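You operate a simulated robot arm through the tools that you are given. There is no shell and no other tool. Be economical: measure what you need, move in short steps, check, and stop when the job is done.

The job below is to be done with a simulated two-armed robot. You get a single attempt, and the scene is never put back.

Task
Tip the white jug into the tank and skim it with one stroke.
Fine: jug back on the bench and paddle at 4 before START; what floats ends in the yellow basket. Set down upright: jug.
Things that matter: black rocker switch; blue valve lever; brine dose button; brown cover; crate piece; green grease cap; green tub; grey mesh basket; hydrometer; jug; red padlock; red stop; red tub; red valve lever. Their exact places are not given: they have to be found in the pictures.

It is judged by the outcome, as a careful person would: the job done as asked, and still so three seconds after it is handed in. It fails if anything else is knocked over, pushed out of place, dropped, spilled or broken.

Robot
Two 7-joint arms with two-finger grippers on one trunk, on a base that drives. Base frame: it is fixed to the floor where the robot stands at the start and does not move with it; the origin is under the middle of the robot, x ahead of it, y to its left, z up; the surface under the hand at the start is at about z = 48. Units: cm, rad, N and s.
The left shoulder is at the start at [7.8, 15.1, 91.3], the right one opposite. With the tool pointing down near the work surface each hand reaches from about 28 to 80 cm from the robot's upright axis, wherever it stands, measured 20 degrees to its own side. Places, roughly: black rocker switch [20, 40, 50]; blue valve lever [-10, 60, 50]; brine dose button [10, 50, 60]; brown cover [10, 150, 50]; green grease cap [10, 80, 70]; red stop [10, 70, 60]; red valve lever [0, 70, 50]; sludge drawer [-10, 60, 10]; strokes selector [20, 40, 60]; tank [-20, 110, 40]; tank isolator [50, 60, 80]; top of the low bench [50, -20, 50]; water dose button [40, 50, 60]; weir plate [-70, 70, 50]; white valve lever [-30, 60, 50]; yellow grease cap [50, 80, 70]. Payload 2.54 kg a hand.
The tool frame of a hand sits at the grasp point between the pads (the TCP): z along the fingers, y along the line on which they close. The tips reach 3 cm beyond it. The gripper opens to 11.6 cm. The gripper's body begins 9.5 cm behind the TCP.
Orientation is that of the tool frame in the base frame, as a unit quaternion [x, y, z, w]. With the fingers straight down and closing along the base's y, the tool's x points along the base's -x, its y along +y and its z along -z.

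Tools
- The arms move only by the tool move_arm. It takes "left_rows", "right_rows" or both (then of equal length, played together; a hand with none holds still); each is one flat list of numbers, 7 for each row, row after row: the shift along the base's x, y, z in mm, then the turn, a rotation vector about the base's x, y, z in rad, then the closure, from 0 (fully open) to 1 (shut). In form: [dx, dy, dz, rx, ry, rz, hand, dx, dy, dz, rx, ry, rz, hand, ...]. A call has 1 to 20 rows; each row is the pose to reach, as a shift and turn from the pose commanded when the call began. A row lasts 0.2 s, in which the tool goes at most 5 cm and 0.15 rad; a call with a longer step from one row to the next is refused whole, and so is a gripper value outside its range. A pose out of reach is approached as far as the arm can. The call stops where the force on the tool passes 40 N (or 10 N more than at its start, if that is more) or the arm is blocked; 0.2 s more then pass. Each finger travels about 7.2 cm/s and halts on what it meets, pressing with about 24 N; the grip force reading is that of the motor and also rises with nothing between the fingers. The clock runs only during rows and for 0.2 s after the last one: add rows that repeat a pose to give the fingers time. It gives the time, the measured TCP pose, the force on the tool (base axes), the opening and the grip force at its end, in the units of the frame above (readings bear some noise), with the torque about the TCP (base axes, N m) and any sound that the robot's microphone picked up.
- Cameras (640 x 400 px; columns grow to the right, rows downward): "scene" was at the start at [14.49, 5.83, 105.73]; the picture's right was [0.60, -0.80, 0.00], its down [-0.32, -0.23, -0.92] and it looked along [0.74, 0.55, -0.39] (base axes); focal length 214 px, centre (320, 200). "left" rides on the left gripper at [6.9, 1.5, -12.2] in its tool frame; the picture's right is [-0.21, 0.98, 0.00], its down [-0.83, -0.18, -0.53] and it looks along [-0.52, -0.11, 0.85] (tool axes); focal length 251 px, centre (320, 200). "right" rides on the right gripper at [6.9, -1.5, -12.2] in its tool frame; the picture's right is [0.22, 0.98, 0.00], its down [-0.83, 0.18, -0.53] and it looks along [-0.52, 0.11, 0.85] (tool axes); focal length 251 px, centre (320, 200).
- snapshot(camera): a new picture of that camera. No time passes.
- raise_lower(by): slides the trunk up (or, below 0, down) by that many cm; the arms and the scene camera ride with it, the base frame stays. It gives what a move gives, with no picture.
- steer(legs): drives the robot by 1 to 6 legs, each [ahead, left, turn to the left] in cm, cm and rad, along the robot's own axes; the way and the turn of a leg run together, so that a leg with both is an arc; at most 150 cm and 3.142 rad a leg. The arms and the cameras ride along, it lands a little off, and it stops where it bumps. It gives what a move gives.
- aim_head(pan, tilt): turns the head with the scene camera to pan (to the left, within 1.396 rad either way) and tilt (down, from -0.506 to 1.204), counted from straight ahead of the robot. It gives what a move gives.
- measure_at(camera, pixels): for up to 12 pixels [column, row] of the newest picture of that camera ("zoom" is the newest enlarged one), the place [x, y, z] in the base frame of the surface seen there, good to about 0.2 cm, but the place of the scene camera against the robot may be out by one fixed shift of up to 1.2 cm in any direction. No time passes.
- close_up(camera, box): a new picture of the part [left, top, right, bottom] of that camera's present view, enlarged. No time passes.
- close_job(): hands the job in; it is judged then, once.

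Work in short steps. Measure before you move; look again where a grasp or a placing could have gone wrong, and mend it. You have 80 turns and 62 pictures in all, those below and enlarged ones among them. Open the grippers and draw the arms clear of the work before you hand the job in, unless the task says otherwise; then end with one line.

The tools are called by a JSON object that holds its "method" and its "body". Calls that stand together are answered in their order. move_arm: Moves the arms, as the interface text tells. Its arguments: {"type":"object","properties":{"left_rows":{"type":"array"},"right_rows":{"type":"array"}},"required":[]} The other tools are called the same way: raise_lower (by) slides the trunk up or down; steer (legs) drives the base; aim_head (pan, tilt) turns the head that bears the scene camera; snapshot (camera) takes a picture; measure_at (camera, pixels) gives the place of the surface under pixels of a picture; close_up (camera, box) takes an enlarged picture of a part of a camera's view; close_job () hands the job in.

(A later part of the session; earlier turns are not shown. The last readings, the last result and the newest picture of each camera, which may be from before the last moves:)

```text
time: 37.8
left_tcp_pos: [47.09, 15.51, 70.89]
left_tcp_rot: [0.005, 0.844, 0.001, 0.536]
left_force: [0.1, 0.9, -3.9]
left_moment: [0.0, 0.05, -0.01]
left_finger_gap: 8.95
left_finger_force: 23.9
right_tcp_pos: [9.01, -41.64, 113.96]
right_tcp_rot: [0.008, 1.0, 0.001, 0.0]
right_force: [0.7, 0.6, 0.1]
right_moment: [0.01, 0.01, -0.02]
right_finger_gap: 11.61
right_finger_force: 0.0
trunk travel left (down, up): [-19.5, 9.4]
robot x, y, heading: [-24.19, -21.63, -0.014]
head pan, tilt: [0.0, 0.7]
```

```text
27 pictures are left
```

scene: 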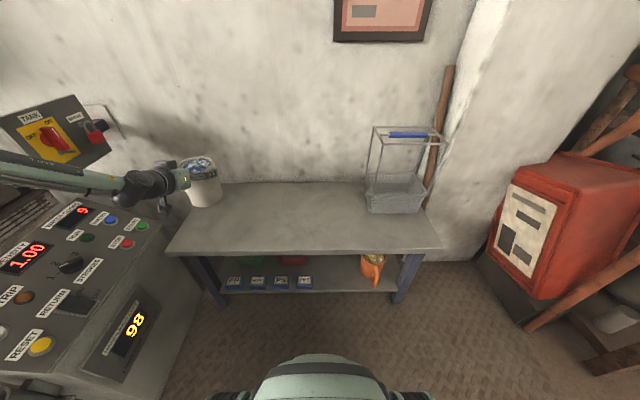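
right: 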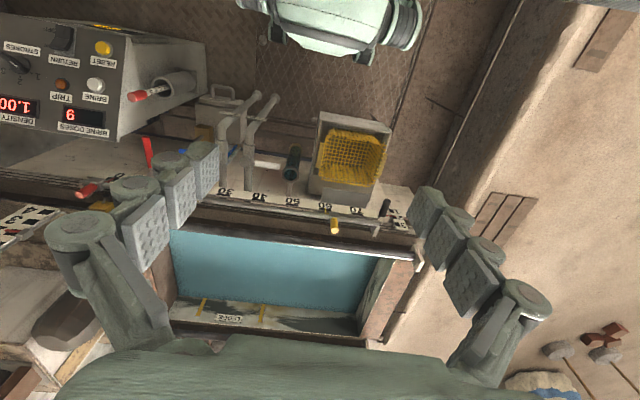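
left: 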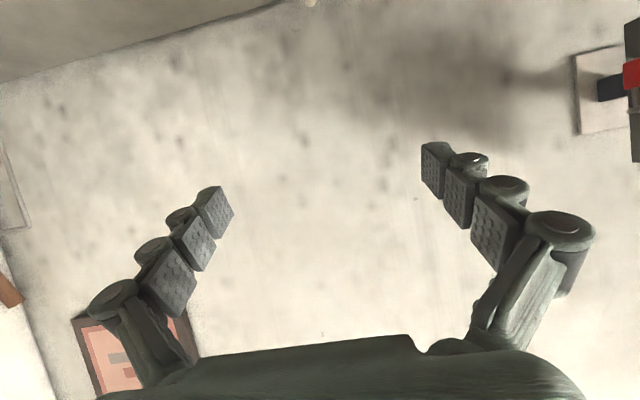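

The jug came up level and "handlings left" shows 98. I pull it in and up, then turn the base toward the tank.

{"method": "move_arm", "body": {"left_rows": [-12, 0, 25, 0, 0, 0, 1, -28, 0, 55, 0, 0, 0, 1, -46, 0, 85, 0, 0, 0, 1, -64, 0, 115, 0, 0, 0, 1, -80, 0, 140, 0, 0, 0, 1, -90, 0, 150, 0, 0, 0, 1]}}

{"method": "steer", "body": {"legs": [[0, 0, 0.8], [0, 0, 0.785]]}}

{"method": "aim_head", "body": {"pan": 0.0, "tilt": 0.6}}

{"method": "snapshot", "body": {"camera": "scene"}}

```text
time: 39.2
left_tcp_pos: [38.06, 15.46, 86.05]
left_tcp_rot: [0.005, 0.844, 0.001, 0.537]
left_force: [0.0, -0.1, -3.8]
left_moment: [0.02, 0.08, 0.01]
left_finger_gap: 8.96
left_finger_force: 24.3
right_tcp_pos: [8.85, -41.52, 113.99]
right_tcp_rot: [0.008, 1.0, 0.001, 0.0]
right_force: [0.7, -0.4, 0.9]
right_moment: [-0.05, 0.03, 0.01]
right_finger_gap: 11.61
right_finger_force: 0.1
trunk travel left (down, up): [-19.5, 9.4]
robot x, y, heading: [-24.05, -21.04, -0.016]
head pan, tilt: [0.0, 0.7]
```

```text
time: 43.9
left_tcp_pos: [-62.87, 39.95, 86.08]
left_tcp_rot: [0.601, -0.593, -0.385, -0.374]
left_force: [0.5, -0.6, -4.5]
left_moment: [-0.09, -0.01, 0.0]
left_finger_gap: 8.94
left_finger_force: 24.0
right_tcp_pos: [-5.26, 12.25, 113.88]
right_tcp_rot: [0.711, -0.704, -0.001, 0.001]
right_force: [0.2, 0.0, 1.3]
right_moment: [0.01, 0.02, -0.01]
right_finger_gap: 11.6
right_finger_force: 0.0
trunk travel left (down, up): [-19.5, 9.4]
robot x, y, heading: [-24.07, -21.62, 1.582]
head pan, tilt: [0.0, 0.7]
```

```text
time: 44.6
left_tcp_pos: [-62.82, 40.04, 86.08]
left_tcp_rot: [0.601, -0.592, -0.385, -0.374]
left_force: [0.7, 0.5, -3.2]
left_moment: [-0.09, -0.01, 0.02]
left_finger_gap: 8.94
left_finger_force: 24.2
right_tcp_pos: [-5.11, 12.26, 113.96]
right_tcp_rot: [0.711, -0.703, -0.001, 0.0]
right_force: [-0.2, 1.0, -0.9]
right_moment: [0.01, -0.03, 0.02]
right_finger_gap: 11.61
right_finger_force: 0.1
trunk travel left (down, up): [-19.5, 9.4]
robot x, y, heading: [-24.34, -21.39, 1.584]
head pan, tilt: [0.0, 0.6]
```

```text
26 pictures are left
```

scene: 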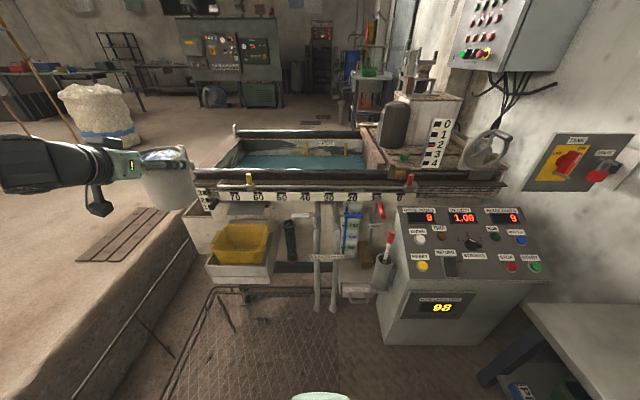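

The jug is held level at about (-63,40,86). I bring the arm right to x≈-39 (straight ahead of the shoulder) and drive forward.

{"method": "move_arm", "body": {"left_rows": [25, 5, 5, 0, 0, 0, 1, 60, 10, 10, 0, 0, 0, 1, 95, 20, 10, 0, 0, 0, 1, 130, 30, 10, 0, 0, 0, 1, 165, 40, 10, 0, 0, 0, 1, 200, 50, 10, 0, 0, 0, 1, 225, 60, 10, 0, 0, 0, 1, 240, 60, 10, 0, 0, 0, 1]}}

{"method": "steer", "body": {"legs": [[20, 0, 0], [13, 0, 0]]}}

{"method": "snapshot", "body": {"camera": "scene"}}

```text
time: 46.4
left_tcp_pos: [-38.67, 45.94, 87.09]
left_tcp_rot: [0.601, -0.593, -0.385, -0.374]
left_force: [0.2, 1.1, -5.0]
left_moment: [-0.08, -0.03, 0.0]
left_finger_gap: 8.92
left_finger_force: 23.5
right_tcp_pos: [-5.06, 12.25, 113.99]
right_tcp_rot: [0.711, -0.703, -0.001, 0.002]
right_force: [-1.0, 0.5, -0.1]
right_moment: [0.01, -0.02, 0.02]
right_finger_gap: 11.63
right_finger_force: 0.1
trunk travel left (down, up): [-19.5, 9.4]
robot x, y, heading: [-24.34, -21.5, 1.582]
head pan, tilt: [0.0, 0.6]
```

```text
time: 48.9
left_tcp_pos: [-39.19, 78.92, 86.91]
left_tcp_rot: [0.601, -0.592, -0.385, -0.374]
left_force: [-0.2, -0.4, -3.6]
left_moment: [-0.08, 0.05, -0.01]
left_finger_gap: 8.91
left_finger_force: 23.9
right_tcp_pos: [-5.59, 45.38, 113.93]
right_tcp_rot: [0.711, -0.703, -0.001, 0.001]
right_force: [0.0, -0.1, -0.3]
right_moment: [-0.08, 0.03, 0.04]
right_finger_gap: 11.62
right_finger_force: 0.0
trunk travel left (down, up): [-19.5, 9.4]
robot x, y, heading: [-24.66, 11.45, 1.584]
head pan, tilt: [0.0, 0.6]
```

```text
25 pictures are left
```

scene: 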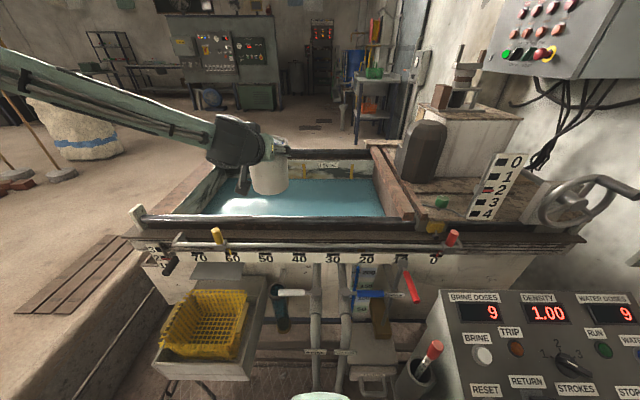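

No bump, jug over the front rail. I extend further over the tank to about (-35, 92, 83).

{"method": "move_arm", "body": {"left_rows": [8, 30, 0, 0, 0, 0, 1, 16, 60, -5, 0, 0, 0, 1, 24, 90, -15, 0, 0, 0, 1, 32, 115, -25, 0, 0, 0, 1, 40, 130, -40, 0, 0, 0, 1, 40, 140, -40, 0, 0, 0, 1]}}

{"method": "close_up", "body": {"camera": "scene", "box": [130, 100, 418, 280]}}

```text
time: 50.3
left_tcp_pos: [-39.89, 88.19, 85.5]
left_tcp_rot: [0.601, -0.593, -0.385, -0.374]
left_force: [0.2, -0.5, -3.6]
left_moment: [-0.09, -0.02, 0.0]
left_finger_gap: 8.93
left_finger_force: 23.8
left hand out of reach, approached as far as the arm can: row 3, 4, 5, 6
right_tcp_pos: [-5.6, 45.25, 113.93]
right_tcp_rot: [0.711, -0.703, 0.0, 0.001]
right_force: [-0.4, 0.8, 0.5]
right_moment: [0.01, -0.02, 0.0]
right_finger_gap: 11.6
right_finger_force: 0.0
trunk travel left (down, up): [-19.5, 9.4]
robot x, y, heading: [-24.73, 11.41, 1.583]
head pan, tilt: [0.0, 0.6]
```

```text
2.22 times, centred on (274, 190) of scene
```

zoom: 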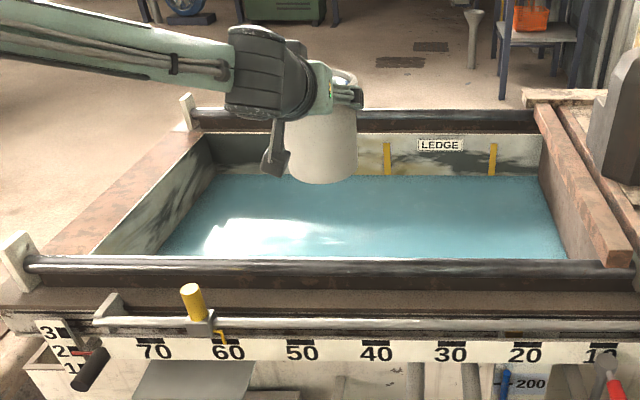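

The jug is over the tank at y≈88 and all of it is inside the rail. I lower the trunk 6 cm to reduce the drop and start rolling the jug toward the right (+x), over open water.

{"method": "raise_lower", "body": {"by": -6}}

{"method": "move_arm", "body": {"left_rows": [0, 0, 0, 0, 0.1, 0, 1, 0, 0, 0, 0, 0.2, 0, 1, 0, 0, 0, 0, 0.3, 0, 1, 0, 0, 0, 0, 0.4, 0, 1, 0, 0, 0, 0, 0.5, 0, 1, 0, 0, 0, 0, 0.6, 0, 1, 0, 0, 0, 0, 0.7, 0, 1]}}

{"method": "close_up", "body": {"camera": "scene", "box": [130, 90, 418, 270]}}

```text
time: 51.3
left_tcp_pos: [-39.95, 88.17, 79.47]
left_tcp_rot: [0.601, -0.592, -0.385, -0.374]
left_force: [-0.1, 0.1, -3.4]
left_moment: [-0.13, -0.01, 0.01]
left_finger_gap: 8.94
left_finger_force: 23.6
right_tcp_pos: [-5.62, 45.22, 107.98]
right_tcp_rot: [0.711, -0.703, -0.001, 0.0]
right_force: [-0.1, 0.0, 0.2]
right_moment: [0.01, 0.01, 0.03]
right_finger_gap: 11.59
right_finger_force: 0.0
trunk travel left (down, up): [-13.5, 15.4]
robot x, y, heading: [-24.37, 11.43, 1.585]
head pan, tilt: [0.0, 0.6]
```

```text
time: 52.9
left_tcp_pos: [-44.39, 85.01, 81.35]
left_tcp_rot: [-0.432, 0.685, 0.568, 0.148]
left_force: [0.6, 1.1, -3.6]
left_moment: [-0.08, -0.12, -0.01]
left_finger_gap: 8.92
left_finger_force: 24.4
left hand out of reach, approached as far as the arm can: row 1, 2, 3, 4, 5, 6, 7
right_tcp_pos: [-5.56, 45.38, 107.92]
right_tcp_rot: [0.711, -0.703, -0.001, 0.0]
right_force: [0.0, -0.7, -0.6]
right_moment: [0.04, -0.02, -0.01]
right_finger_gap: 11.57
right_finger_force: 0.0
trunk travel left (down, up): [-13.5, 15.4]
robot x, y, heading: [-24.51, 11.23, 1.586]
head pan, tilt: [0.0, 0.6]
```

```text
2.22 times, centred on (274, 180) of scene
```

zoom: 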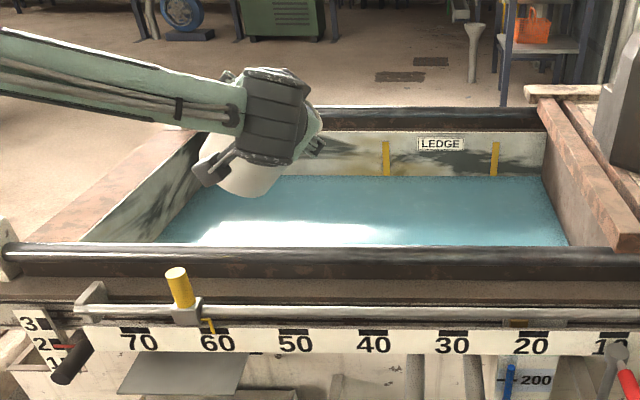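

Reach is limiting: the jug drifted back to y=85 while rolling. Nothing has spilled yet, so I drive forward 4 cm to get more margin over the front rail.

{"method": "steer", "body": {"legs": [[4, 0, 0]]}}

{"method": "close_up", "body": {"camera": "scene", "box": [130, 100, 418, 280]}}

```text
time: 53.9
left_tcp_pos: [-44.1, 88.78, 81.09]
left_tcp_rot: [-0.43, 0.688, 0.565, 0.15]
left_force: [0.5, -0.3, -3.6]
left_moment: [-0.05, -0.15, 0.0]
left_finger_gap: 8.93
left_finger_force: 24.2
right_tcp_pos: [-5.53, 49.0, 107.78]
right_tcp_rot: [0.708, -0.706, 0.0, 0.001]
right_force: [0.1, -0.7, 0.0]
right_moment: [-0.02, 0.02, -0.05]
right_finger_gap: 11.61
right_finger_force: 0.0
trunk travel left (down, up): [-13.5, 15.4]
robot x, y, heading: [-25.13, 15.21, 1.576]
head pan, tilt: [0.0, 0.6]
stopped in leg 1: the robot was blocked; the commanded pose is now the measured one
```

```text
2.22 times, centred on (274, 190) of scene
```

zoom: 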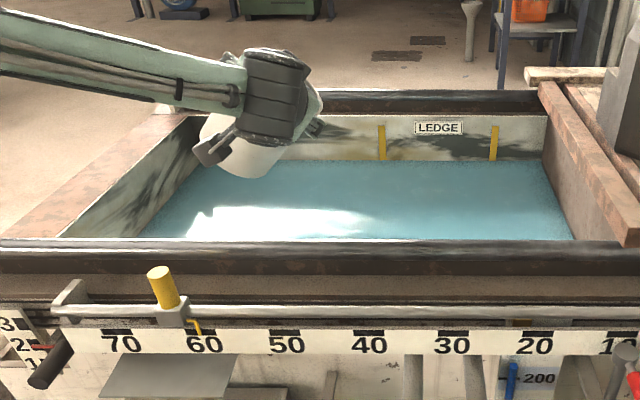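

The base touched something lightly at y=15.2 and stopped; the jug is now at y≈89. I continue the roll to pour.

{"method": "move_arm", "body": {"left_rows": [0, -3, 0, 0, 0.1, 0, 1, 0, -6, 0, 0, 0.2, 0, 1, 0, -10, 0, 0, 0.3, 0, 1, 0, -10, 0, 0, 0.4, 0, 1, 0, -10, 0, 0, 0.5, 0, 1, 0, -10, 0, 0, 0.6, 0, 1, 0, -10, 0, 0, 0.7, 0, 1, 0, -10, 0, 0, 0.8, 0, 1, 0, -10, 0, 0, 0.9, 0, 1, 0, -10, 0, 0, 1.0, 0, 1]}}

{"method": "close_up", "body": {"camera": "scene", "box": [130, 100, 418, 280]}}

```text
time: 56.1
left_tcp_pos: [-48.67, 85.62, 84.26]
left_tcp_rot: [-0.105, 0.676, 0.702, -0.198]
left_force: [1.0, -0.7, -2.1]
left_moment: [-0.08, -0.12, -0.01]
left_finger_gap: 8.9
left_finger_force: 24.5
left hand out of reach, approached as far as the arm can: row 1, 2, 3, 4, 5, 6, 7, 8, 9, 10
right_tcp_pos: [-5.46, 48.81, 107.85]
right_tcp_rot: [0.709, -0.706, 0.0, 0.001]
right_force: [-0.3, 0.2, -0.1]
right_moment: [0.01, 0.03, 0.03]
right_finger_gap: 11.6
right_finger_force: 0.1
trunk travel left (down, up): [-13.5, 15.4]
robot x, y, heading: [-24.97, 15.18, 1.583]
head pan, tilt: [0.0, 0.6]
```

```text
2.22 times, centred on (274, 190) of scene
```

zoom: 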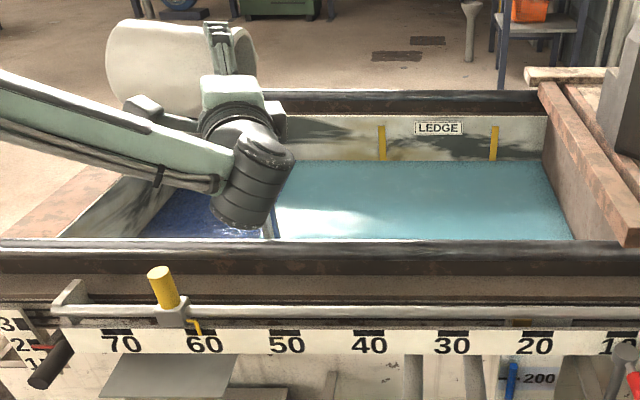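

The weight reading is falling, so it is pouring. I roll another 0.7 rad to empty it and hold.

{"method": "move_arm", "body": {"left_rows": [0, 0, 0, 0, 0.1, 0, 1, 0, 0, 0, 0, 0.2, 0, 1, 0, 0, 0, 0, 0.3, 0, 1, 0, 0, 0, 0, 0.4, 0, 1, 0, 0, 0, 0, 0.5, 0, 1, 0, 0, 0, 0, 0.6, 0, 1, 0, 0, 0, 0, 0.7, 0, 1, 0, 0, 0, 0, 0.7, 0, 1, 0, 0, 0, 0, 0.7, 0, 1, 0, 0, 0, 0, 0.7, 0, 1, 0, 0, 0, 0, 0.7, 0, 1]}}

{"method": "close_up", "body": {"camera": "scene", "box": [130, 60, 450, 260]}}

{"method": "snapshot", "body": {"camera": "left"}}

```text
time: 58.5
left_tcp_pos: [-49.28, 85.11, 85.08]
left_tcp_rot: [0.142, 0.567, 0.696, -0.417]
left_force: [-0.9, 0.2, -2.2]
left_moment: [0.02, -0.02, 0.0]
left_finger_gap: 8.92
left_finger_force: 23.6
left hand out of reach, approached as far as the arm can: row 1, 2, 3, 4, 5, 6, 7, 8, 9, 10, 11
right_tcp_pos: [-5.59, 48.94, 107.84]
right_tcp_rot: [0.709, -0.706, 0.0, 0.0]
right_force: [-0.8, -0.2, 0.1]
right_moment: [0.01, -0.04, 0.03]
right_finger_gap: 11.61
right_finger_force: 0.0
trunk travel left (down, up): [-13.5, 15.4]
robot x, y, heading: [-25.19, 15.36, 1.577]
head pan, tilt: [0.0, 0.6]
```

```text
2.00 times, centred on (290, 160) of scene
```

zoom: 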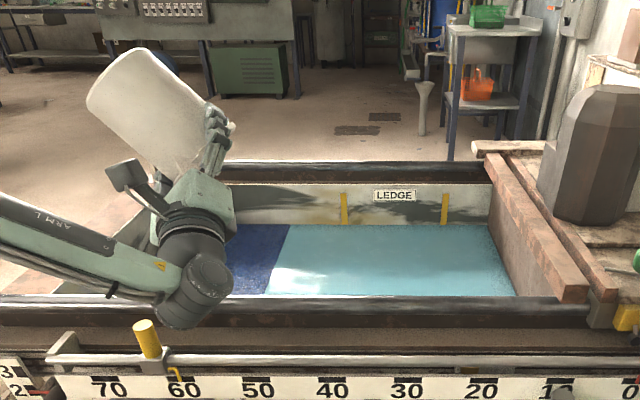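

```text
19 pictures are left
```

left: 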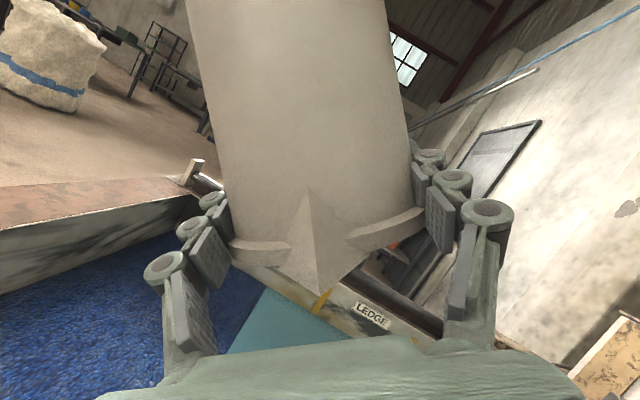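

The blue flakes now float as a raft at the left end (dark blue area) and the jug's weight reading is steady at 2.2 N, so it's empty. I roll it back upright.

{"method": "move_arm", "body": {"left_rows": [0, 0, 0, 0, -0.12, 0, 1, 0, 0, 0, 0, -0.24, 0, 1, 0, 0, 0, 0, -0.36, 0, 1, 0, 0, 0, 0, -0.48, 0, 1, 0, 0, 0, 0, -0.6, 0, 1, 0, 0, 0, 0, -0.72, 0, 1, 0, 0, 0, 0, -0.84, 0, 1, 0, 0, 0, 0, -0.96, 0, 1, 0, 0, 0, 0, -1.08, 0, 1, 0, 0, 0, 0, -1.2, 0, 1, 0, 0, 0, 0, -1.32, 0, 1, 0, 0, 0, 0, -1.44, 0, 1, 0, 0, 0, 0, -1.56, 0, 1, 0, 0, 0, 0, -1.68, 0, 1, 0, 0, 0, 0, -1.8, 0, 1, 0, 0, 0, 0, -1.92, 0, 1, 0, 0, 0, 0, -2.04, 0, 1, 0, 0, 0, 0, -2.16, 0, 1, 0, 0, 0, 0, -2.28, 0, 1, 0, 0, 0, 0, -2.4, 0, 1]}}

{"method": "snapshot", "body": {"camera": "scene"}}

```text
time: 62.7
left_tcp_pos: [-49.34, 84.99, 85.26]
left_tcp_rot: [0.598, -0.595, -0.383, -0.377]
left_force: [0.1, -0.3, -1.5]
left_moment: [-0.04, 0.03, 0.03]
left_finger_gap: 8.94
left_finger_force: 23.9
right_tcp_pos: [-5.53, 48.92, 108.0]
right_tcp_rot: [0.708, -0.706, 0.0, 0.001]
right_force: [0.2, -0.5, 0.1]
right_moment: [0.01, 0.02, 0.01]
right_finger_gap: 11.58
right_finger_force: 0.1
trunk travel left (down, up): [-13.5, 15.4]
robot x, y, heading: [-24.79, 15.67, 1.578]
head pan, tilt: [0.0, 0.6]
```

```text
18 pictures are left
```

scene: 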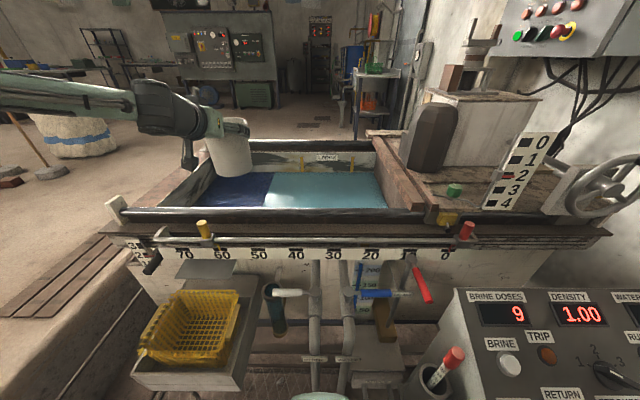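

Upright again. I drive back out the way I came and turn toward the bench.

{"method": "steer", "body": {"legs": [[-20, 0, 0], [-17, 0, 0], [0, 0, -0.8], [0, 0, -0.79]]}}

{"method": "aim_head", "body": {"pan": 0.2, "tilt": 0.6}}

{"method": "snapshot", "body": {"camera": "scene"}}

```text
time: 69.6
left_tcp_pos: [45.34, 1.87, 85.11]
left_tcp_rot: [0.003, 0.843, 0.002, 0.538]
left_force: [0.0, 0.3, -1.3]
left_moment: [-0.03, 0.0, -0.01]
left_finger_gap: 8.95
left_finger_force: 24.5
right_tcp_pos: [8.76, -41.61, 107.83]
right_tcp_rot: [0.003, 1.0, 0.001, -0.001]
right_force: [0.6, 0.5, 0.0]
right_moment: [0.01, -0.03, 0.0]
right_finger_gap: 11.62
right_finger_force: 0.0
trunk travel left (down, up): [-13.5, 15.4]
robot x, y, heading: [-24.55, -22.03, -0.004]
head pan, tilt: [0.0, 0.6]
```

```text
time: 70.4
left_tcp_pos: [45.34, 1.94, 85.3]
left_tcp_rot: [0.002, 0.843, 0.003, 0.537]
left_force: [0.1, -0.2, -0.9]
left_moment: [-0.02, 0.01, 0.01]
left_finger_gap: 8.94
left_finger_force: 23.6
right_tcp_pos: [8.64, -41.6, 107.88]
right_tcp_rot: [0.003, 1.0, 0.001, 0.0]
right_force: [-0.2, -0.3, 0.1]
right_moment: [0.01, 0.01, 0.01]
right_finger_gap: 11.59
right_finger_force: 0.1
trunk travel left (down, up): [-13.5, 15.4]
robot x, y, heading: [-24.92, -21.8, -0.007]
head pan, tilt: [0.201, 0.6]
```

```text
17 pictures are left
```

scene: 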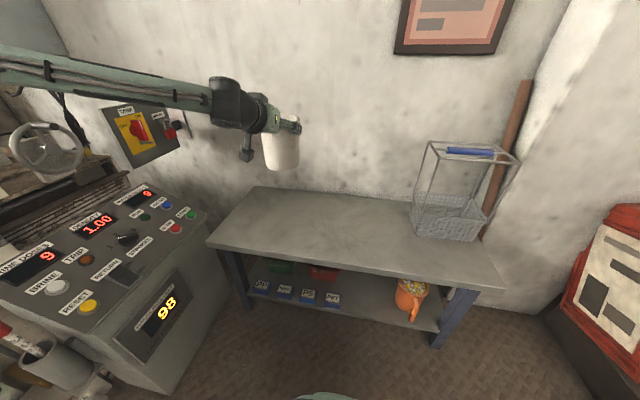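

Jug level, bench clear. I lower the trunk 8 cm and bring the jug down toward (46.5,11) to about 6 cm above its resting height.

{"method": "raise_lower", "body": {"by": -8}}

{"method": "move_arm", "body": {"left_rows": [2, 15, -20, 0, 0, 0, 1, 4, 30, -40, 0, 0, 0, 1, 6, 45, -65, 0, 0, 0, 1, 8, 60, -90, 0, 0, 0, 1, 10, 75, -115, 0, 0, 0, 1, 12, 90, -140, 0, 0, 0, 1, 12, 90, -165, 0, 0, 0, 1, 12, 90, -165, 0, 0, 0, 1]}}

```text
time: 71.5
left_tcp_pos: [45.28, 1.83, 77.2]
left_tcp_rot: [0.002, 0.843, 0.003, 0.538]
left_force: [-0.3, 0.7, -0.9]
left_moment: [-0.01, 0.05, 0.02]
left_finger_gap: 8.92
left_finger_force: 23.6
right_tcp_pos: [8.7, -41.59, 99.84]
right_tcp_rot: [0.003, 1.0, 0.001, -0.001]
right_force: [-0.8, 0.7, 0.2]
right_moment: [-0.01, -0.02, 0.01]
right_finger_gap: 11.6
right_finger_force: 0.0
trunk travel left (down, up): [-5.5, 23.4]
robot x, y, heading: [-24.9, -21.98, -0.009]
head pan, tilt: [0.201, 0.6]
```

```text
time: 73.3
left_tcp_pos: [46.43, 10.91, 60.77]
left_tcp_rot: [0.003, 0.843, 0.002, 0.537]
left_force: [-0.5, 0.5, -1.4]
left_moment: [-0.02, 0.0, 0.0]
left_finger_gap: 8.94
left_finger_force: 23.8
right_tcp_pos: [8.79, -41.65, 99.92]
right_tcp_rot: [0.004, 1.0, 0.001, -0.001]
right_force: [0.4, 1.3, 0.0]
right_moment: [-0.04, -0.01, 0.01]
right_finger_gap: 11.62
right_finger_force: 0.1
trunk travel left (down, up): [-5.5, 23.4]
robot x, y, heading: [-24.92, -21.8, -0.01]
head pan, tilt: [0.201, 0.6]
```

Now down slowly to z≈54.9, the grasp height (the call stops on contact force).

{"method": "move_arm", "body": {"left_rows": [0, 0, -15, 0, 0, 0, 1, 0, 0, -30, 0, 0, 0, 1, 0, 0, -42, 0, 0, 0, 1, 0, 0, -50, 0, 0, 0, 1, 0, 0, -55, 0, 0, 0, 1, 0, 0, -58, 0, 0, 0, 1, 0, 0, -58, 0, 0, 0, 1]}}

{"method": "close_up", "body": {"camera": "scene", "box": [180, 90, 372, 210]}}

```text
time: 74.9
left_tcp_pos: [46.4, 10.84, 55.33]
left_tcp_rot: [0.003, 0.842, 0.003, 0.54]
left_force: [2.2, -1.3, 19.7]
left_moment: [-0.05, -0.6, -0.01]
left_finger_gap: 8.79
left_finger_force: 23.8
right_tcp_pos: [8.58, -41.58, 99.88]
right_tcp_rot: [0.004, 1.0, 0.002, 0.0]
right_force: [1.1, 0.4, 0.3]
right_moment: [-0.01, 0.06, -0.02]
right_finger_gap: 11.59
right_finger_force: 0.1
trunk travel left (down, up): [-5.5, 23.4]
robot x, y, heading: [-24.7, -21.89, -0.004]
head pan, tilt: [0.201, 0.6]
```

```text
3.33 times, centred on (276, 150) of scene
```

zoom: 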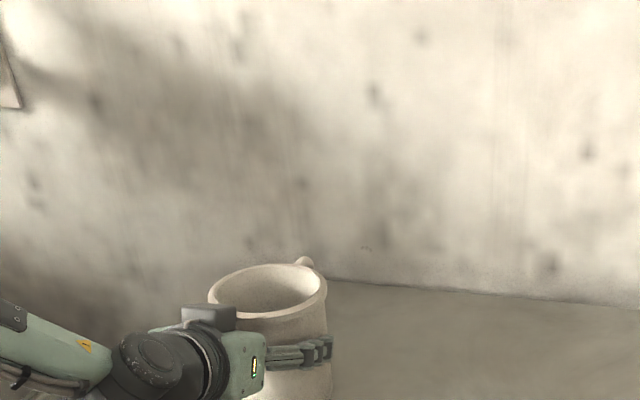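

The jug touches the bench (20 N), upright and empty. I ease off 3 mm, open, and withdraw straight up.

{"method": "move_arm", "body": {"left_rows": [0, 0, 3, 0, 0, 0, 1, 0, 0, 3, 0, 0, 0, 0.2, 0, 0, 3, 0, 0, 0, 0, 0, 0, 3, 0, 0, 0, 0, 0, 0, 3, 0, 0, 0, 0]}}

{"method": "move_arm", "body": {"left_rows": [0, 0, 15, 0, 0, 0, 0, 0, 0, 30, 0, 0, 0, 0, 0, 0, 50, 0, 0, 0, 0, 0, 0, 75, 0, 0, 0, 0, 0, 0, 110, 0, 0, 0, 0, 0, 0, 150, 0, 0, 0, 0, 0, 0, 190, 0, 0, 0, 0]}}

{"method": "raise_lower", "body": {"by": 9.5}}

{"method": "snapshot", "body": {"camera": "scene"}}

```text
time: 76.1
left_tcp_pos: [46.44, 10.97, 55.23]
left_tcp_rot: [0.003, 0.843, 0.002, 0.537]
left_force: [-0.5, -0.3, -0.2]
left_moment: [0.03, 0.0, -0.02]
left_finger_gap: 11.59
left_finger_force: 0.2
right_tcp_pos: [8.74, -41.37, 99.87]
right_tcp_rot: [0.002, 1.0, 0.001, -0.001]
right_force: [0.4, -0.8, -0.1]
right_moment: [0.04, 0.03, -0.01]
right_finger_gap: 11.6
right_finger_force: 0.1
trunk travel left (down, up): [-5.5, 23.4]
robot x, y, heading: [-24.78, -22.12, -0.004]
head pan, tilt: [0.201, 0.6]
```

```text
time: 77.7
left_tcp_pos: [46.32, 10.92, 74.3]
left_tcp_rot: [0.003, 0.843, 0.002, 0.538]
left_force: [0.8, 0.5, 0.3]
left_moment: [0.0, -0.04, 0.03]
left_finger_gap: 11.6
left_finger_force: 0.1
right_tcp_pos: [8.76, -41.57, 99.92]
right_tcp_rot: [0.003, 1.0, 0.001, -0.001]
right_force: [1.0, -0.1, 0.3]
right_moment: [-0.01, 0.02, -0.03]
right_finger_gap: 11.62
right_finger_force: 0.1
trunk travel left (down, up): [-5.5, 23.4]
robot x, y, heading: [-24.9, -21.53, -0.007]
head pan, tilt: [0.201, 0.6]
```

```text
time: 79.0
left_tcp_pos: [46.47, 10.93, 83.71]
left_tcp_rot: [0.003, 0.843, 0.002, 0.537]
left_force: [0.0, -0.1, -0.5]
left_moment: [-0.02, -0.04, -0.02]
left_finger_gap: 11.61
left_finger_force: 0.0
right_tcp_pos: [8.71, -41.59, 109.45]
right_tcp_rot: [0.004, 1.0, 0.001, -0.001]
right_force: [-0.7, 0.3, 0.3]
right_moment: [0.0, 0.01, 0.01]
right_finger_gap: 11.58
right_finger_force: 0.0
trunk travel left (down, up): [-15.0, 13.9]
robot x, y, heading: [-24.89, -21.67, -0.008]
head pan, tilt: [0.201, 0.6]
```

```text
15 pictures are left
```

scene: 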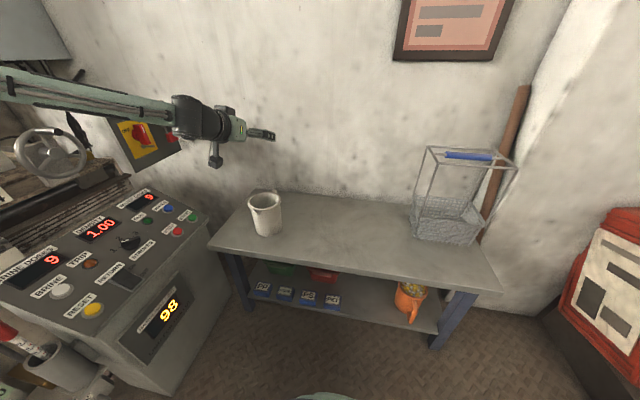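

The jug stands upright on the bench, empty. Next is the handwheel: I fold the left arm back and set the right hand to the slanted-forward orientation before turning.

{"method": "move_arm", "body": {"left_rows": [-28, 12, 16, 0, 0.095, 0, 0, -55, 25, 32, 0, 0.19, 0, 0, -83, 37, 48, 0, 0.284, 0, 0, -110, 49, 63, 0, 0.378, 0, 0, -138, 61, 79, 0, 0.473, 0, 0, -165, 74, 95, 0, 0.567, 0, 0, -193, 86, 111, 0, 0.662, 0, 0, -220, 98, 127, 0, 0.756, 0, 0, -248, 110, 143, 0, 0.851, 0, 0, -275, 123, 158, 0, 0.945, 0, 0, -303, 135, 174, 0, 1.04, 0, 0, -330, 147, 190, 0, 1.134, 0, 0], "right_rows": [13, -7, -8, 0, -0.095, 0, 0, 26, -14, -16, 0, -0.19, 0, 0, 39, -20, -25, 0, -0.284, 0, 0, 52, -27, -33, 0, -0.378, 0, 0, 65, -34, -42, 0, -0.473, 0, 0, 78, -40, -50, 0, -0.567, 0, 0, 91, -47, -58, 0, -0.662, 0, 0, 104, -54, -67, 0, -0.756, 0, 0, 117, -60, -75, 0, -0.851, 0, 0, 130, -67, -83, 0, -0.945, 0, 0, 143, -74, -92, 0, -1.04, 0, 0, 156, -80, -100, 0, -1.134, 0, 0]}}

```text
time: 81.6
left_tcp_pos: [13.54, 25.63, 102.79]
left_tcp_rot: [0.004, 1.0, 0.001, 0.002]
left_force: [0.4, 0.1, 0.6]
left_moment: [0.01, 0.02, -0.01]
left_finger_gap: 11.61
left_finger_force: 0.0
right_tcp_pos: [24.38, -49.69, 99.28]
right_tcp_rot: [0.002, 0.843, 0.003, 0.538]
right_force: [-0.6, -0.2, -0.5]
right_moment: [0.0, -0.02, 0.02]
right_finger_gap: 11.59
right_finger_force: 0.2
trunk travel left (down, up): [-15.0, 13.9]
robot x, y, heading: [-24.88, -21.92, -0.003]
head pan, tilt: [0.201, 0.6]
```

Now turn left to face the machine and move to about (0,-6), with the right hand near the wheel.

{"method": "steer", "body": {"legs": [[0, 0, 0.8], [0, 0, 0.775], [15, -25, 0]]}}

{"method": "aim_head", "body": {"pan": -0.3, "tilt": 0.45}}

{"method": "snapshot", "body": {"camera": "scene"}}

```text
time: 88.9
left_tcp_pos: [-47.94, 31.23, 102.67]
left_tcp_rot: [0.711, -0.704, -0.001, 0.001]
left_force: [-0.1, 0.1, 0.4]
left_moment: [-0.01, -0.04, 0.01]
left_finger_gap: 11.6
left_finger_force: 0.1
right_tcp_pos: [26.91, 43.13, 99.41]
right_tcp_rot: [0.6, -0.593, -0.384, -0.375]
right_force: [0.6, 0.1, 0.0]
right_moment: [-0.02, -0.03, -0.01]
right_finger_gap: 11.57
right_finger_force: 0.1
trunk travel left (down, up): [-15.0, 13.9]
robot x, y, heading: [0.15, -6.47, 1.582]
head pan, tilt: [0.201, 0.6]
```

```text
time: 89.8
left_tcp_pos: [-48.11, 31.13, 102.74]
left_tcp_rot: [0.71, -0.704, -0.001, 0.0]
left_force: [-0.3, 0.1, -0.5]
left_moment: [0.0, -0.02, 0.0]
left_finger_gap: 11.6
left_finger_force: 0.0
right_tcp_pos: [26.92, 43.21, 99.38]
right_tcp_rot: [0.6, -0.593, -0.385, -0.374]
right_force: [-0.7, -0.1, -0.1]
right_moment: [0.01, -0.02, -0.02]
right_finger_gap: 11.6
right_finger_force: 0.2
trunk travel left (down, up): [-15.0, 13.9]
robot x, y, heading: [0.34, -6.64, 1.58]
head pan, tilt: [-0.3, 0.45]
```

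```text
14 pictures are left
```

scene: 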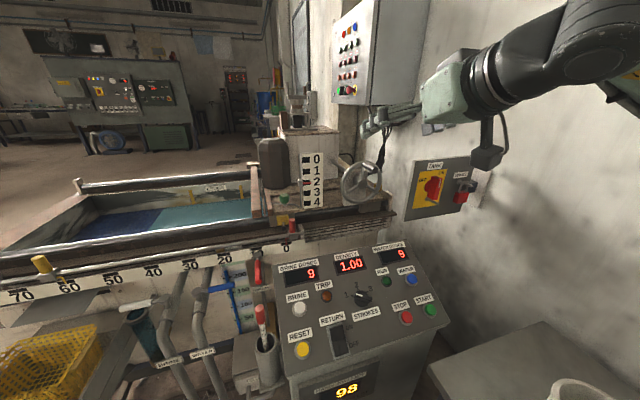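

Zoom in on the handwheel at (360,182) and measure its knob, hub and rim.

{"method": "close_up", "body": {"camera": "scene", "box": [295, 145, 407, 215]}}

{"method": "measure_at", "body": {"camera": "zoom", "pixels": [[375, 205], [272, 210], [350, 312], [440, 270], [490, 190], [420, 120], [370, 100], [455, 160], [485, 135], [497, 128], [335, 250], [310, 275]]}}

```text
5.71 times, centred on (351, 180) of scene
```

zoom: 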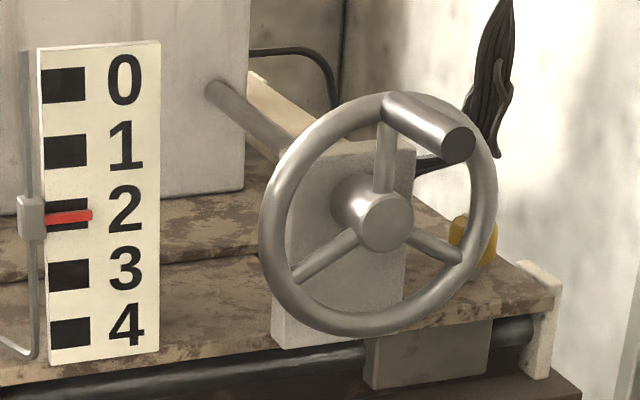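

```text
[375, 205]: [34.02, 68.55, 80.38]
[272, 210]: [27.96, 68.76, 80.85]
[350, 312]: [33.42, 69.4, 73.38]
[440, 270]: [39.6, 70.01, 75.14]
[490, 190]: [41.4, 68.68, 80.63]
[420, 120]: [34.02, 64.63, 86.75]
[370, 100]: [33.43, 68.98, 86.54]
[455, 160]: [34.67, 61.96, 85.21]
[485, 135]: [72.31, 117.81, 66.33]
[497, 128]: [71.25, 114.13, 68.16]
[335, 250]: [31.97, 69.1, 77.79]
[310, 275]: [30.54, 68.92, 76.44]
```

The wheel hub is at about (34.6,69,80), radius 6.8, with the crank knob at the top (34.4, 62–69, ~85.5); the pointer reads 2. I bring the right hand in front of the knob, half open.

{"method": "move_arm", "body": {"right_rows": [15, 12, -28, 0, 0, 0, 0.2, 30, 24, -56, 0, 0, 0, 0.4, 45, 40, -84, 0, 0, 0, 0.4, 60, 60, -112, 0, 0, 0, 0.4, 75, 88, -141, 0, 0, 0, 0.4, 75, 88, -141, 0, 0, 0, 0.4]}}

{"method": "snapshot", "body": {"camera": "right"}}

```text
time: 91.2
left_tcp_pos: [-48.05, 31.27, 102.65]
left_tcp_rot: [0.71, -0.704, -0.001, 0.001]
left_force: [-0.4, 0.1, 0.8]
left_moment: [0.01, -0.02, -0.01]
left_finger_gap: 11.6
left_finger_force: 0.1
right_tcp_pos: [34.48, 51.94, 85.06]
right_tcp_rot: [0.6, -0.594, -0.384, -0.374]
right_force: [0.2, -0.6, -0.5]
right_moment: [0.02, 0.01, 0.01]
right_finger_gap: 6.97
right_finger_force: 0.1
trunk travel left (down, up): [-15.0, 13.9]
robot x, y, heading: [0.16, -6.44, 1.58]
head pan, tilt: [-0.3, 0.45]
```

```text
12 pictures are left
```

right: 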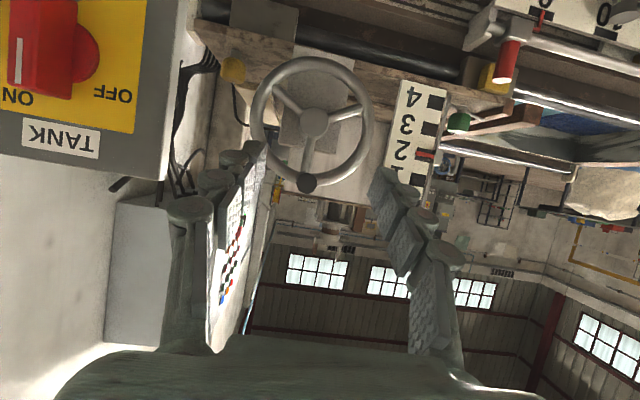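

The right camera sees wheel and knob clearly (knob end at (307,182), hub (313,122)). I measure them directly.

{"method": "measure_at", "body": {"camera": "right", "pixels": [[307, 183], [300, 180], [315, 183], [307, 174], [313, 122], [255, 125], [370, 130], [315, 62], [308, 160], [130, 100], [150, 160], [60, 50]]}}

```text
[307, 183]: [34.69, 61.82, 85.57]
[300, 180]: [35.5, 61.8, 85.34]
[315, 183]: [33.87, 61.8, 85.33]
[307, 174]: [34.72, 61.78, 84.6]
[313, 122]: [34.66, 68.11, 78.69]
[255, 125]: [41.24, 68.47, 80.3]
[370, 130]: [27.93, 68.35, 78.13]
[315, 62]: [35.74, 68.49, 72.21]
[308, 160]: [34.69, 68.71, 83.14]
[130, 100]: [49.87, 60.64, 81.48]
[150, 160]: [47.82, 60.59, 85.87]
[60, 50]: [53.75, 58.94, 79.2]
```

Knob axis is at (34.7, 85.3) with its end at y 61.8. I advance so the pads cover it and close.

{"method": "move_arm", "body": {"right_rows": [2, 40, 1, 0, 0, 0, 0.4, 2, 75, 1, 0, 0, 0, 0.4, 2, 100, 1, 0, 0, 0, 0.4, 2, 118, 1, 0, 0, 0, 0.4, 2, 118, 1, 0, 0, 0, 0.7, 2, 118, 1, 0, 0, 0, 1, 2, 118, 1, 0, 0, 0, 1, 2, 118, 1, 0, 0, 0, 1]}}

```text
time: 93.0
left_tcp_pos: [-47.92, 31.2, 102.8]
left_tcp_rot: [0.71, -0.704, -0.002, 0.0]
left_force: [0.2, 0.6, 0.3]
left_moment: [0.0, 0.02, 0.02]
left_finger_gap: 11.58
left_finger_force: 0.1
right_tcp_pos: [34.56, 63.9, 85.16]
right_tcp_rot: [0.6, -0.594, -0.384, -0.374]
right_force: [2.1, 3.3, 0.6]
right_moment: [-0.05, -0.04, -0.58]
right_finger_gap: 1.88
right_finger_force: 43.5
trunk travel left (down, up): [-15.0, 13.9]
robot x, y, heading: [-0.17, -6.2, 1.58]
head pan, tilt: [-0.3, 0.45]
```

Gripped (gap 1.9 cm). I crank 60° clockwise as a test and look at the scale.

{"method": "move_arm", "body": {"right_rows": [8, 0, -1, 0, 0, 0, 1, 16, 0, -2, 0, 0, 0, 1, 24, 0, -5, 0, 0, 0, 1, 31, 0, -8, 0, 0, 0, 1, 38, 0, -13, 0, 0, 0, 1, 44, 0, -18, 0, 0, 0, 1, 49, 0, -24, 0, 0, 0, 1, 54, 0, -31, 0, 0, 0, 1]}}

{"method": "close_up", "body": {"camera": "scene", "box": [285, 145, 397, 215]}}

```text
time: 94.8
left_tcp_pos: [-48.08, 31.2, 102.72]
left_tcp_rot: [0.71, -0.704, -0.001, -0.001]
left_force: [0.3, -0.3, 0.4]
left_moment: [-0.01, 0.0, -0.01]
left_finger_gap: 11.61
left_finger_force: 0.0
right_tcp_pos: [40.04, 63.78, 82.27]
right_tcp_rot: [0.6, -0.594, -0.384, -0.374]
right_force: [-10.9, 0.5, 2.5]
right_moment: [0.24, 0.3, -0.11]
right_finger_gap: 1.87
right_finger_force: 43.4
trunk travel left (down, up): [-15.0, 13.9]
robot x, y, heading: [0.21, -6.58, 1.586]
head pan, tilt: [-0.3, 0.45]
```

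```text
5.71 times, centred on (341, 180) of scene
```

zoom: 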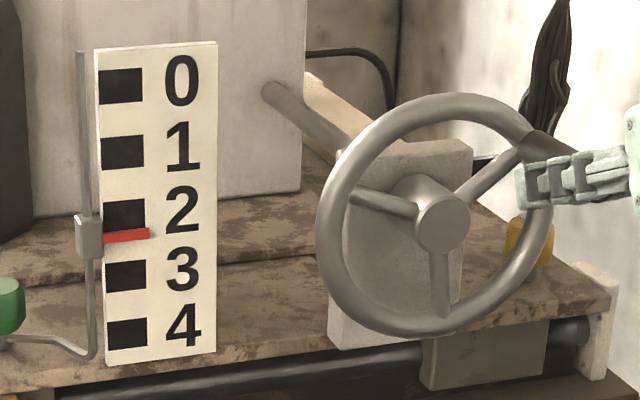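

The pointer moved from 2.0 to about 2.35, so clockwise lowers the paddle and a full turn is about 2 units, as needed. I continue to 180° with radius 6.0 cm, since the force showed a slightly smaller circle.

{"method": "move_arm", "body": {"right_rows": [2, 0, -7, 0, 0, 0, 1, 4, 0, -13, 0, 0, 0, 1, 5.5, 0, -21, 0, 0, 0, 1, 6, 0, -29, 0, 0, 0, 1, 5.5, 0, -37, 0, 0, 0, 1, 4, 0, -44.5, 0, 0, 0, 1, 1.5, 0, -52, 0, 0, 0, 1, -2, 0, -59, 0, 0, 0, 1, -6.4, 0, -65.5, 0, 0, 0, 1, -11.6, 0, -71.4, 0, 0, 0, 1, -17.5, 0, -76.6, 0, 0, 0, 1, -24, 0, -81, 0, 0, 0, 1, -31, 0, -84.4, 0, 0, 0, 1, -38.5, 0, -87, 0, 0, 0, 1, -46, 0, -88.5, 0, 0, 0, 1, -54, 0, -89, 0, 0, 0, 1]}}

```text
time: 96.5
left_tcp_pos: [-47.85, 31.33, 102.68]
left_tcp_rot: [0.709, -0.705, -0.002, 0.0]
left_force: [-0.6, -1.2, -0.4]
left_moment: [0.02, 0.01, 0.01]
left_finger_gap: 11.6
left_finger_force: 0.2
right_tcp_pos: [41.34, 63.81, 76.59]
right_tcp_rot: [-0.596, 0.6, 0.375, 0.378]
right_force: [3.7, 5.5, -2.4]
right_moment: [-0.18, -0.14, 0.0]
right_finger_gap: 1.78
right_finger_force: 42.5
trunk travel left (down, up): [-15.0, 13.9]
robot x, y, heading: [0.39, -6.34, 1.581]
head pan, tilt: [-0.3, 0.45]
stopped in row 8 (right hand): the force on the tool passed its limit at 42 N (the readings are from after the stop); the commanded pose is now the measured one
```

Stopped on force: the circle is bigger, with a fit giving centre (34.6,78.6) and radius 6.65. The hand still holds the knob at about 106°, so I continue on the corrected circle.

{"method": "move_arm", "body": {"right_rows": [-6, 0, -5, 0, 0, 0, 1, -10, 0, -13, 0, 0, 0, 1, -15, 0, -21, 0, 0, 0, 1, -21, 0, -28, 0, 0, 0, 1, -28, 0, -34, 0, 0, 0, 1, -36, 0, -39, 0, 0, 0, 1, -45, 0, -42, 0, 0, 0, 1, -54, 0, -45, 0, 0, 0, 1, -63, 0, -46, 0, 0, 0, 1, -72, 0, -46, 0, 0, 0, 1, -81, 0, -45, 0, 0, 0, 1, -90, 0, -42, 0, 0, 0, 1, -99, 0, -39, 0, 0, 0, 1, -106, 0, -34, 0, 0, 0, 1]}}

{"method": "close_up", "body": {"camera": "scene", "box": [285, 145, 397, 215]}}

```text
time: 97.5
left_tcp_pos: [-47.7, 31.43, 102.76]
left_tcp_rot: [0.71, -0.704, 0.0, 0.001]
left_force: [-0.2, 0.1, 0.1]
left_moment: [0.02, 0.0, 0.03]
left_finger_gap: 11.61
left_finger_force: 0.1
right_tcp_pos: [40.5, 63.72, 73.38]
right_tcp_rot: [-0.595, 0.607, 0.366, 0.378]
right_force: [4.6, 10.3, -5.7]
right_moment: [-0.62, -0.11, 0.27]
right_finger_gap: 1.77
right_finger_force: 40.4
trunk travel left (down, up): [-15.0, 13.9]
robot x, y, heading: [0.07, -6.27, 1.579]
head pan, tilt: [-0.3, 0.45]
stopped in row 4 (right hand): the force on the tool passed its limit at 44 N (the readings are from after the stop); the commanded pose is now the measured one
```

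```text
5.71 times, centred on (341, 180) of scene
```

zoom: 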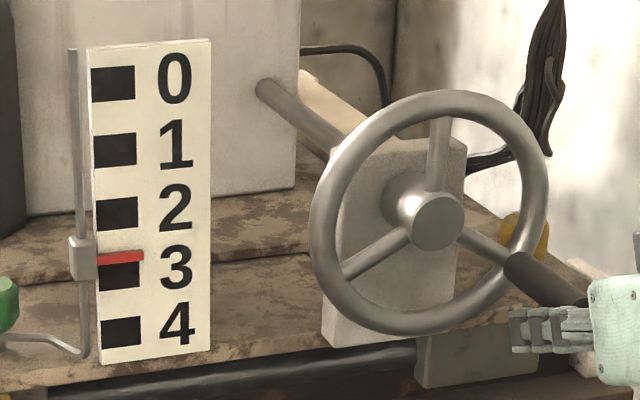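

The pointer is at about 2.7 and the knob at 120°, but the fingers have slid low on the knob. I open a little, recentre on the knob at (40.4,75.3) and regrip.

{"method": "move_arm", "body": {"right_rows": [0, 0, 0, 0, 0, 0, 0.6, 0, 0, 0, 0, 0, 0, 0.6, -1, 0, 10, 0, 0, 0, 0.6, -2, 2, 19, 0, 0, 0, 0.6, -2, 2, 19, 0, 0, 0, 0.6]}}

{"method": "snapshot", "body": {"camera": "right"}}

{"method": "measure_at", "body": {"camera": "right", "pixels": [[313, 122], [307, 160], [307, 175], [307, 190], [330, 150], [290, 170], [360, 100], [380, 60], [340, 60], [420, 100], [320, 183], [295, 183]]}}

```text
time: 98.7
left_tcp_pos: [-47.75, 31.36, 102.66]
left_tcp_rot: [0.709, -0.705, 0.0, 0.0]
left_force: [0.6, -0.3, 0.5]
left_moment: [-0.01, -0.02, -0.01]
left_finger_gap: 11.62
left_finger_force: 0.1
right_tcp_pos: [40.06, 63.73, 75.66]
right_tcp_rot: [-0.595, 0.606, 0.368, 0.379]
right_force: [0.1, -0.3, 0.2]
right_moment: [-0.01, -0.01, 0.01]
right_finger_gap: 4.62
right_finger_force: 0.0
trunk travel left (down, up): [-15.0, 13.9]
robot x, y, heading: [0.1, -6.44, 1.578]
head pan, tilt: [-0.3, 0.45]
```

```text
9 pictures are left
```

right: 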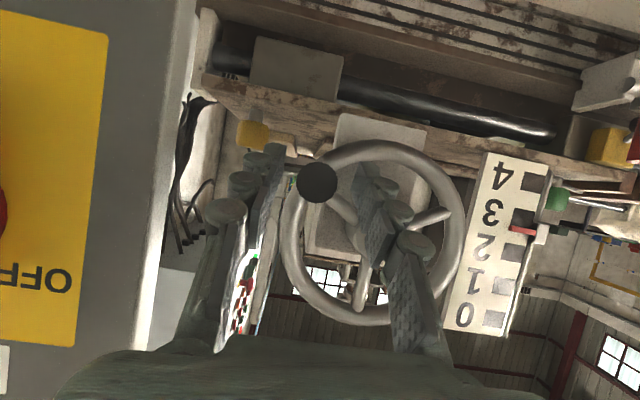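

```text
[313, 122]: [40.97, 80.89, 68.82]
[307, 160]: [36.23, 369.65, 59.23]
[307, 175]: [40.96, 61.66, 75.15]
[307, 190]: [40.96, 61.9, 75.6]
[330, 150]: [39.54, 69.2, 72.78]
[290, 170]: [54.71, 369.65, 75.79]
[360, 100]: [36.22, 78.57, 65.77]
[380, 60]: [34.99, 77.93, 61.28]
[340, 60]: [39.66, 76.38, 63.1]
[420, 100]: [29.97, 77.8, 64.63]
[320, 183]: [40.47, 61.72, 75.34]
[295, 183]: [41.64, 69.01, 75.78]
```

The knob end sits at (40.5,75.3), well between the fingers. I close and crank slowly from 119° to 212°.

{"method": "move_arm", "body": {"right_rows": [2, 0, 1, 0, 0, 0, 0.8, 2, 0, 1, 0, 0, 0, 1, 2, 0, 1, 0, 0, 0, 1, -2, 0, -4, 0, 0, 0, 1, -5, 0, -8, 0, 0, 0, 1, -9, 0, -13, 0, 0, 0, 1, -14, 0, -18, 0, 0, 0, 1, -20, 0, -22, 0, 0, 0, 1, -26, 0, -26, 0, 0, 0, 1, -32, 0, -29, 0, 0, 0, 1, -39, 0, -31, 0, 0, 0, 1, -45.5, 0, -32.5, 0, 0, 0, 1, -52, 0, -33, 0, 0, 0, 1, -59, 0, -33.5, 0, 0, 0, 1, -66, 0, -33, 0, 0, 0, 1, -73, 0, -31.5, 0, 0, 0, 1, -80, 0, -29.5, 0, 0, 0, 1, -86, 0, -27, 0, 0, 0, 1, -92, 0, -23, 0, 0, 0, 1]}}

```text
time: 102.7
left_tcp_pos: [-47.66, 31.38, 102.71]
left_tcp_rot: [0.71, -0.704, -0.001, 0.0]
left_force: [0.4, -0.4, -0.6]
left_moment: [-0.02, -0.02, -0.03]
left_finger_gap: 11.61
left_finger_force: 0.0
right_tcp_pos: [30.83, 63.83, 73.32]
right_tcp_rot: [-0.594, 0.606, 0.369, 0.38]
right_force: [9.0, -2.2, -4.1]
right_moment: [0.52, 0.3, 0.95]
right_finger_gap: 1.97
right_finger_force: 44.7
trunk travel left (down, up): [-15.0, 13.9]
robot x, y, heading: [0.12, -6.39, 1.576]
head pan, tilt: [-0.3, 0.45]
```

At 215° with low force. I continue up the left side to about 310°.

{"method": "move_arm", "body": {"right_rows": [-7, 0, 4, 0, 0, 0, 1, -12, 0, 9, 0, 0, 0, 1, -16, 0, 14, 0, 0, 0, 1, -20, 0, 20, 0, 0, 0, 1, -24, 0, 26, 0, 0, 0, 1, -26.5, 0, 32, 0, 0, 0, 1, -28.5, 0, 39, 0, 0, 0, 1, -30, 0, 46, 0, 0, 0, 1, -30.5, 0, 53, 0, 0, 0, 1, -30.3, 0, 60, 0, 0, 0, 1, -29.5, 0, 66.5, 0, 0, 0, 1, -28, 0, 73, 0, 0, 0, 1, -26, 0, 80, 0, 0, 0, 1, -23, 0, 86, 0, 0, 0, 1, -19, 0, 92, 0, 0, 0, 1, -15, 0, 98, 0, 0, 0, 1]}}

{"method": "snapshot", "body": {"camera": "right"}}

```text
time: 106.0
left_tcp_pos: [-48.06, 31.33, 102.55]
left_tcp_rot: [0.709, -0.705, -0.001, -0.002]
left_force: [0.2, -0.1, -0.1]
left_moment: [0.01, -0.05, -0.01]
left_finger_gap: 11.58
left_finger_force: 0.0
right_tcp_pos: [28.74, 63.88, 83.45]
right_tcp_rot: [-0.596, 0.602, 0.373, 0.378]
right_force: [-23.0, 5.3, 2.2]
right_moment: [-0.02, 0.62, 0.65]
right_finger_gap: 1.93
right_finger_force: 44.6
trunk travel left (down, up): [-15.0, 13.9]
robot x, y, heading: [0.11, -6.2, 1.573]
head pan, tilt: [-0.3, 0.45]
```

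```text
8 pictures are left
```

right: 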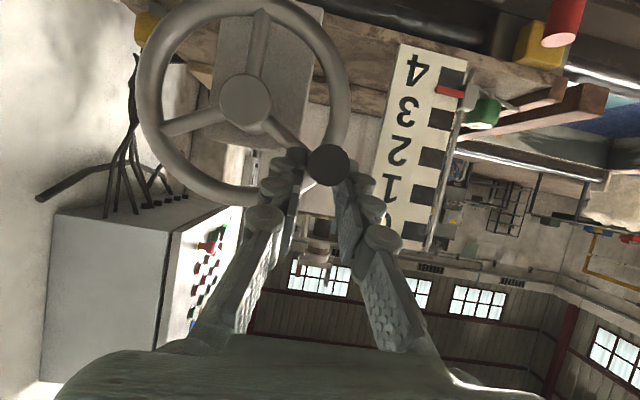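

The pointer is at about 3.7 with the knob at about 305°. I continue to about 354° and check before the final bit.

{"method": "move_arm", "body": {"right_rows": [6, 0, 6, 0, 0, 0, 1, 12, 0, 11, 0, 0, 0, 1, 18, 0, 15, 0, 0, 0, 1, 24, 0, 18, 0, 0, 0, 1, 30.5, 0, 20, 0, 0, 0, 1, 37, 0, 22, 0, 0, 0, 1, 44, 0, 23, 0, 0, 0, 1, 51, 0, 23, 0, 0, 0, 1, 51, 0, 23, 0, 0, 0, 1]}}

{"method": "close_up", "body": {"camera": "scene", "box": [285, 145, 397, 215]}}

```text
time: 108.0
left_tcp_pos: [-47.84, 31.31, 102.76]
left_tcp_rot: [0.71, -0.705, -0.001, -0.002]
left_force: [0.5, 0.5, 0.5]
left_moment: [-0.02, 0.01, 0.02]
left_finger_gap: 11.58
left_finger_force: 0.0
right_tcp_pos: [34.46, 63.77, 86.28]
right_tcp_rot: [-0.592, 0.603, 0.372, 0.383]
right_force: [-4.7, 7.8, 24.0]
right_moment: [1.31, 0.08, 1.07]
right_finger_gap: 1.95
right_finger_force: 44.6
trunk travel left (down, up): [-15.0, 13.9]
robot x, y, heading: [0.21, -6.62, 1.576]
head pan, tilt: [-0.3, 0.45]
```

```text
5.71 times, centred on (341, 180) of scene
```

zoom: 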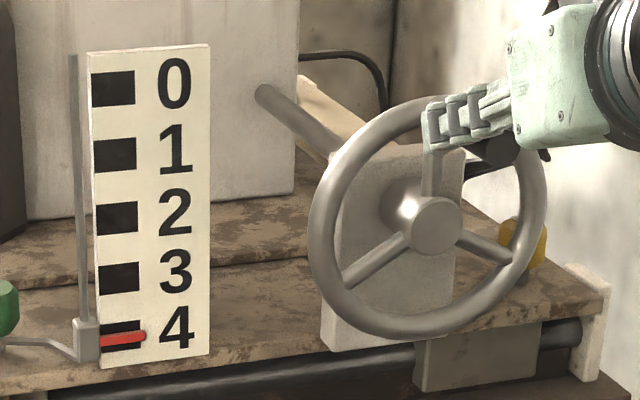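

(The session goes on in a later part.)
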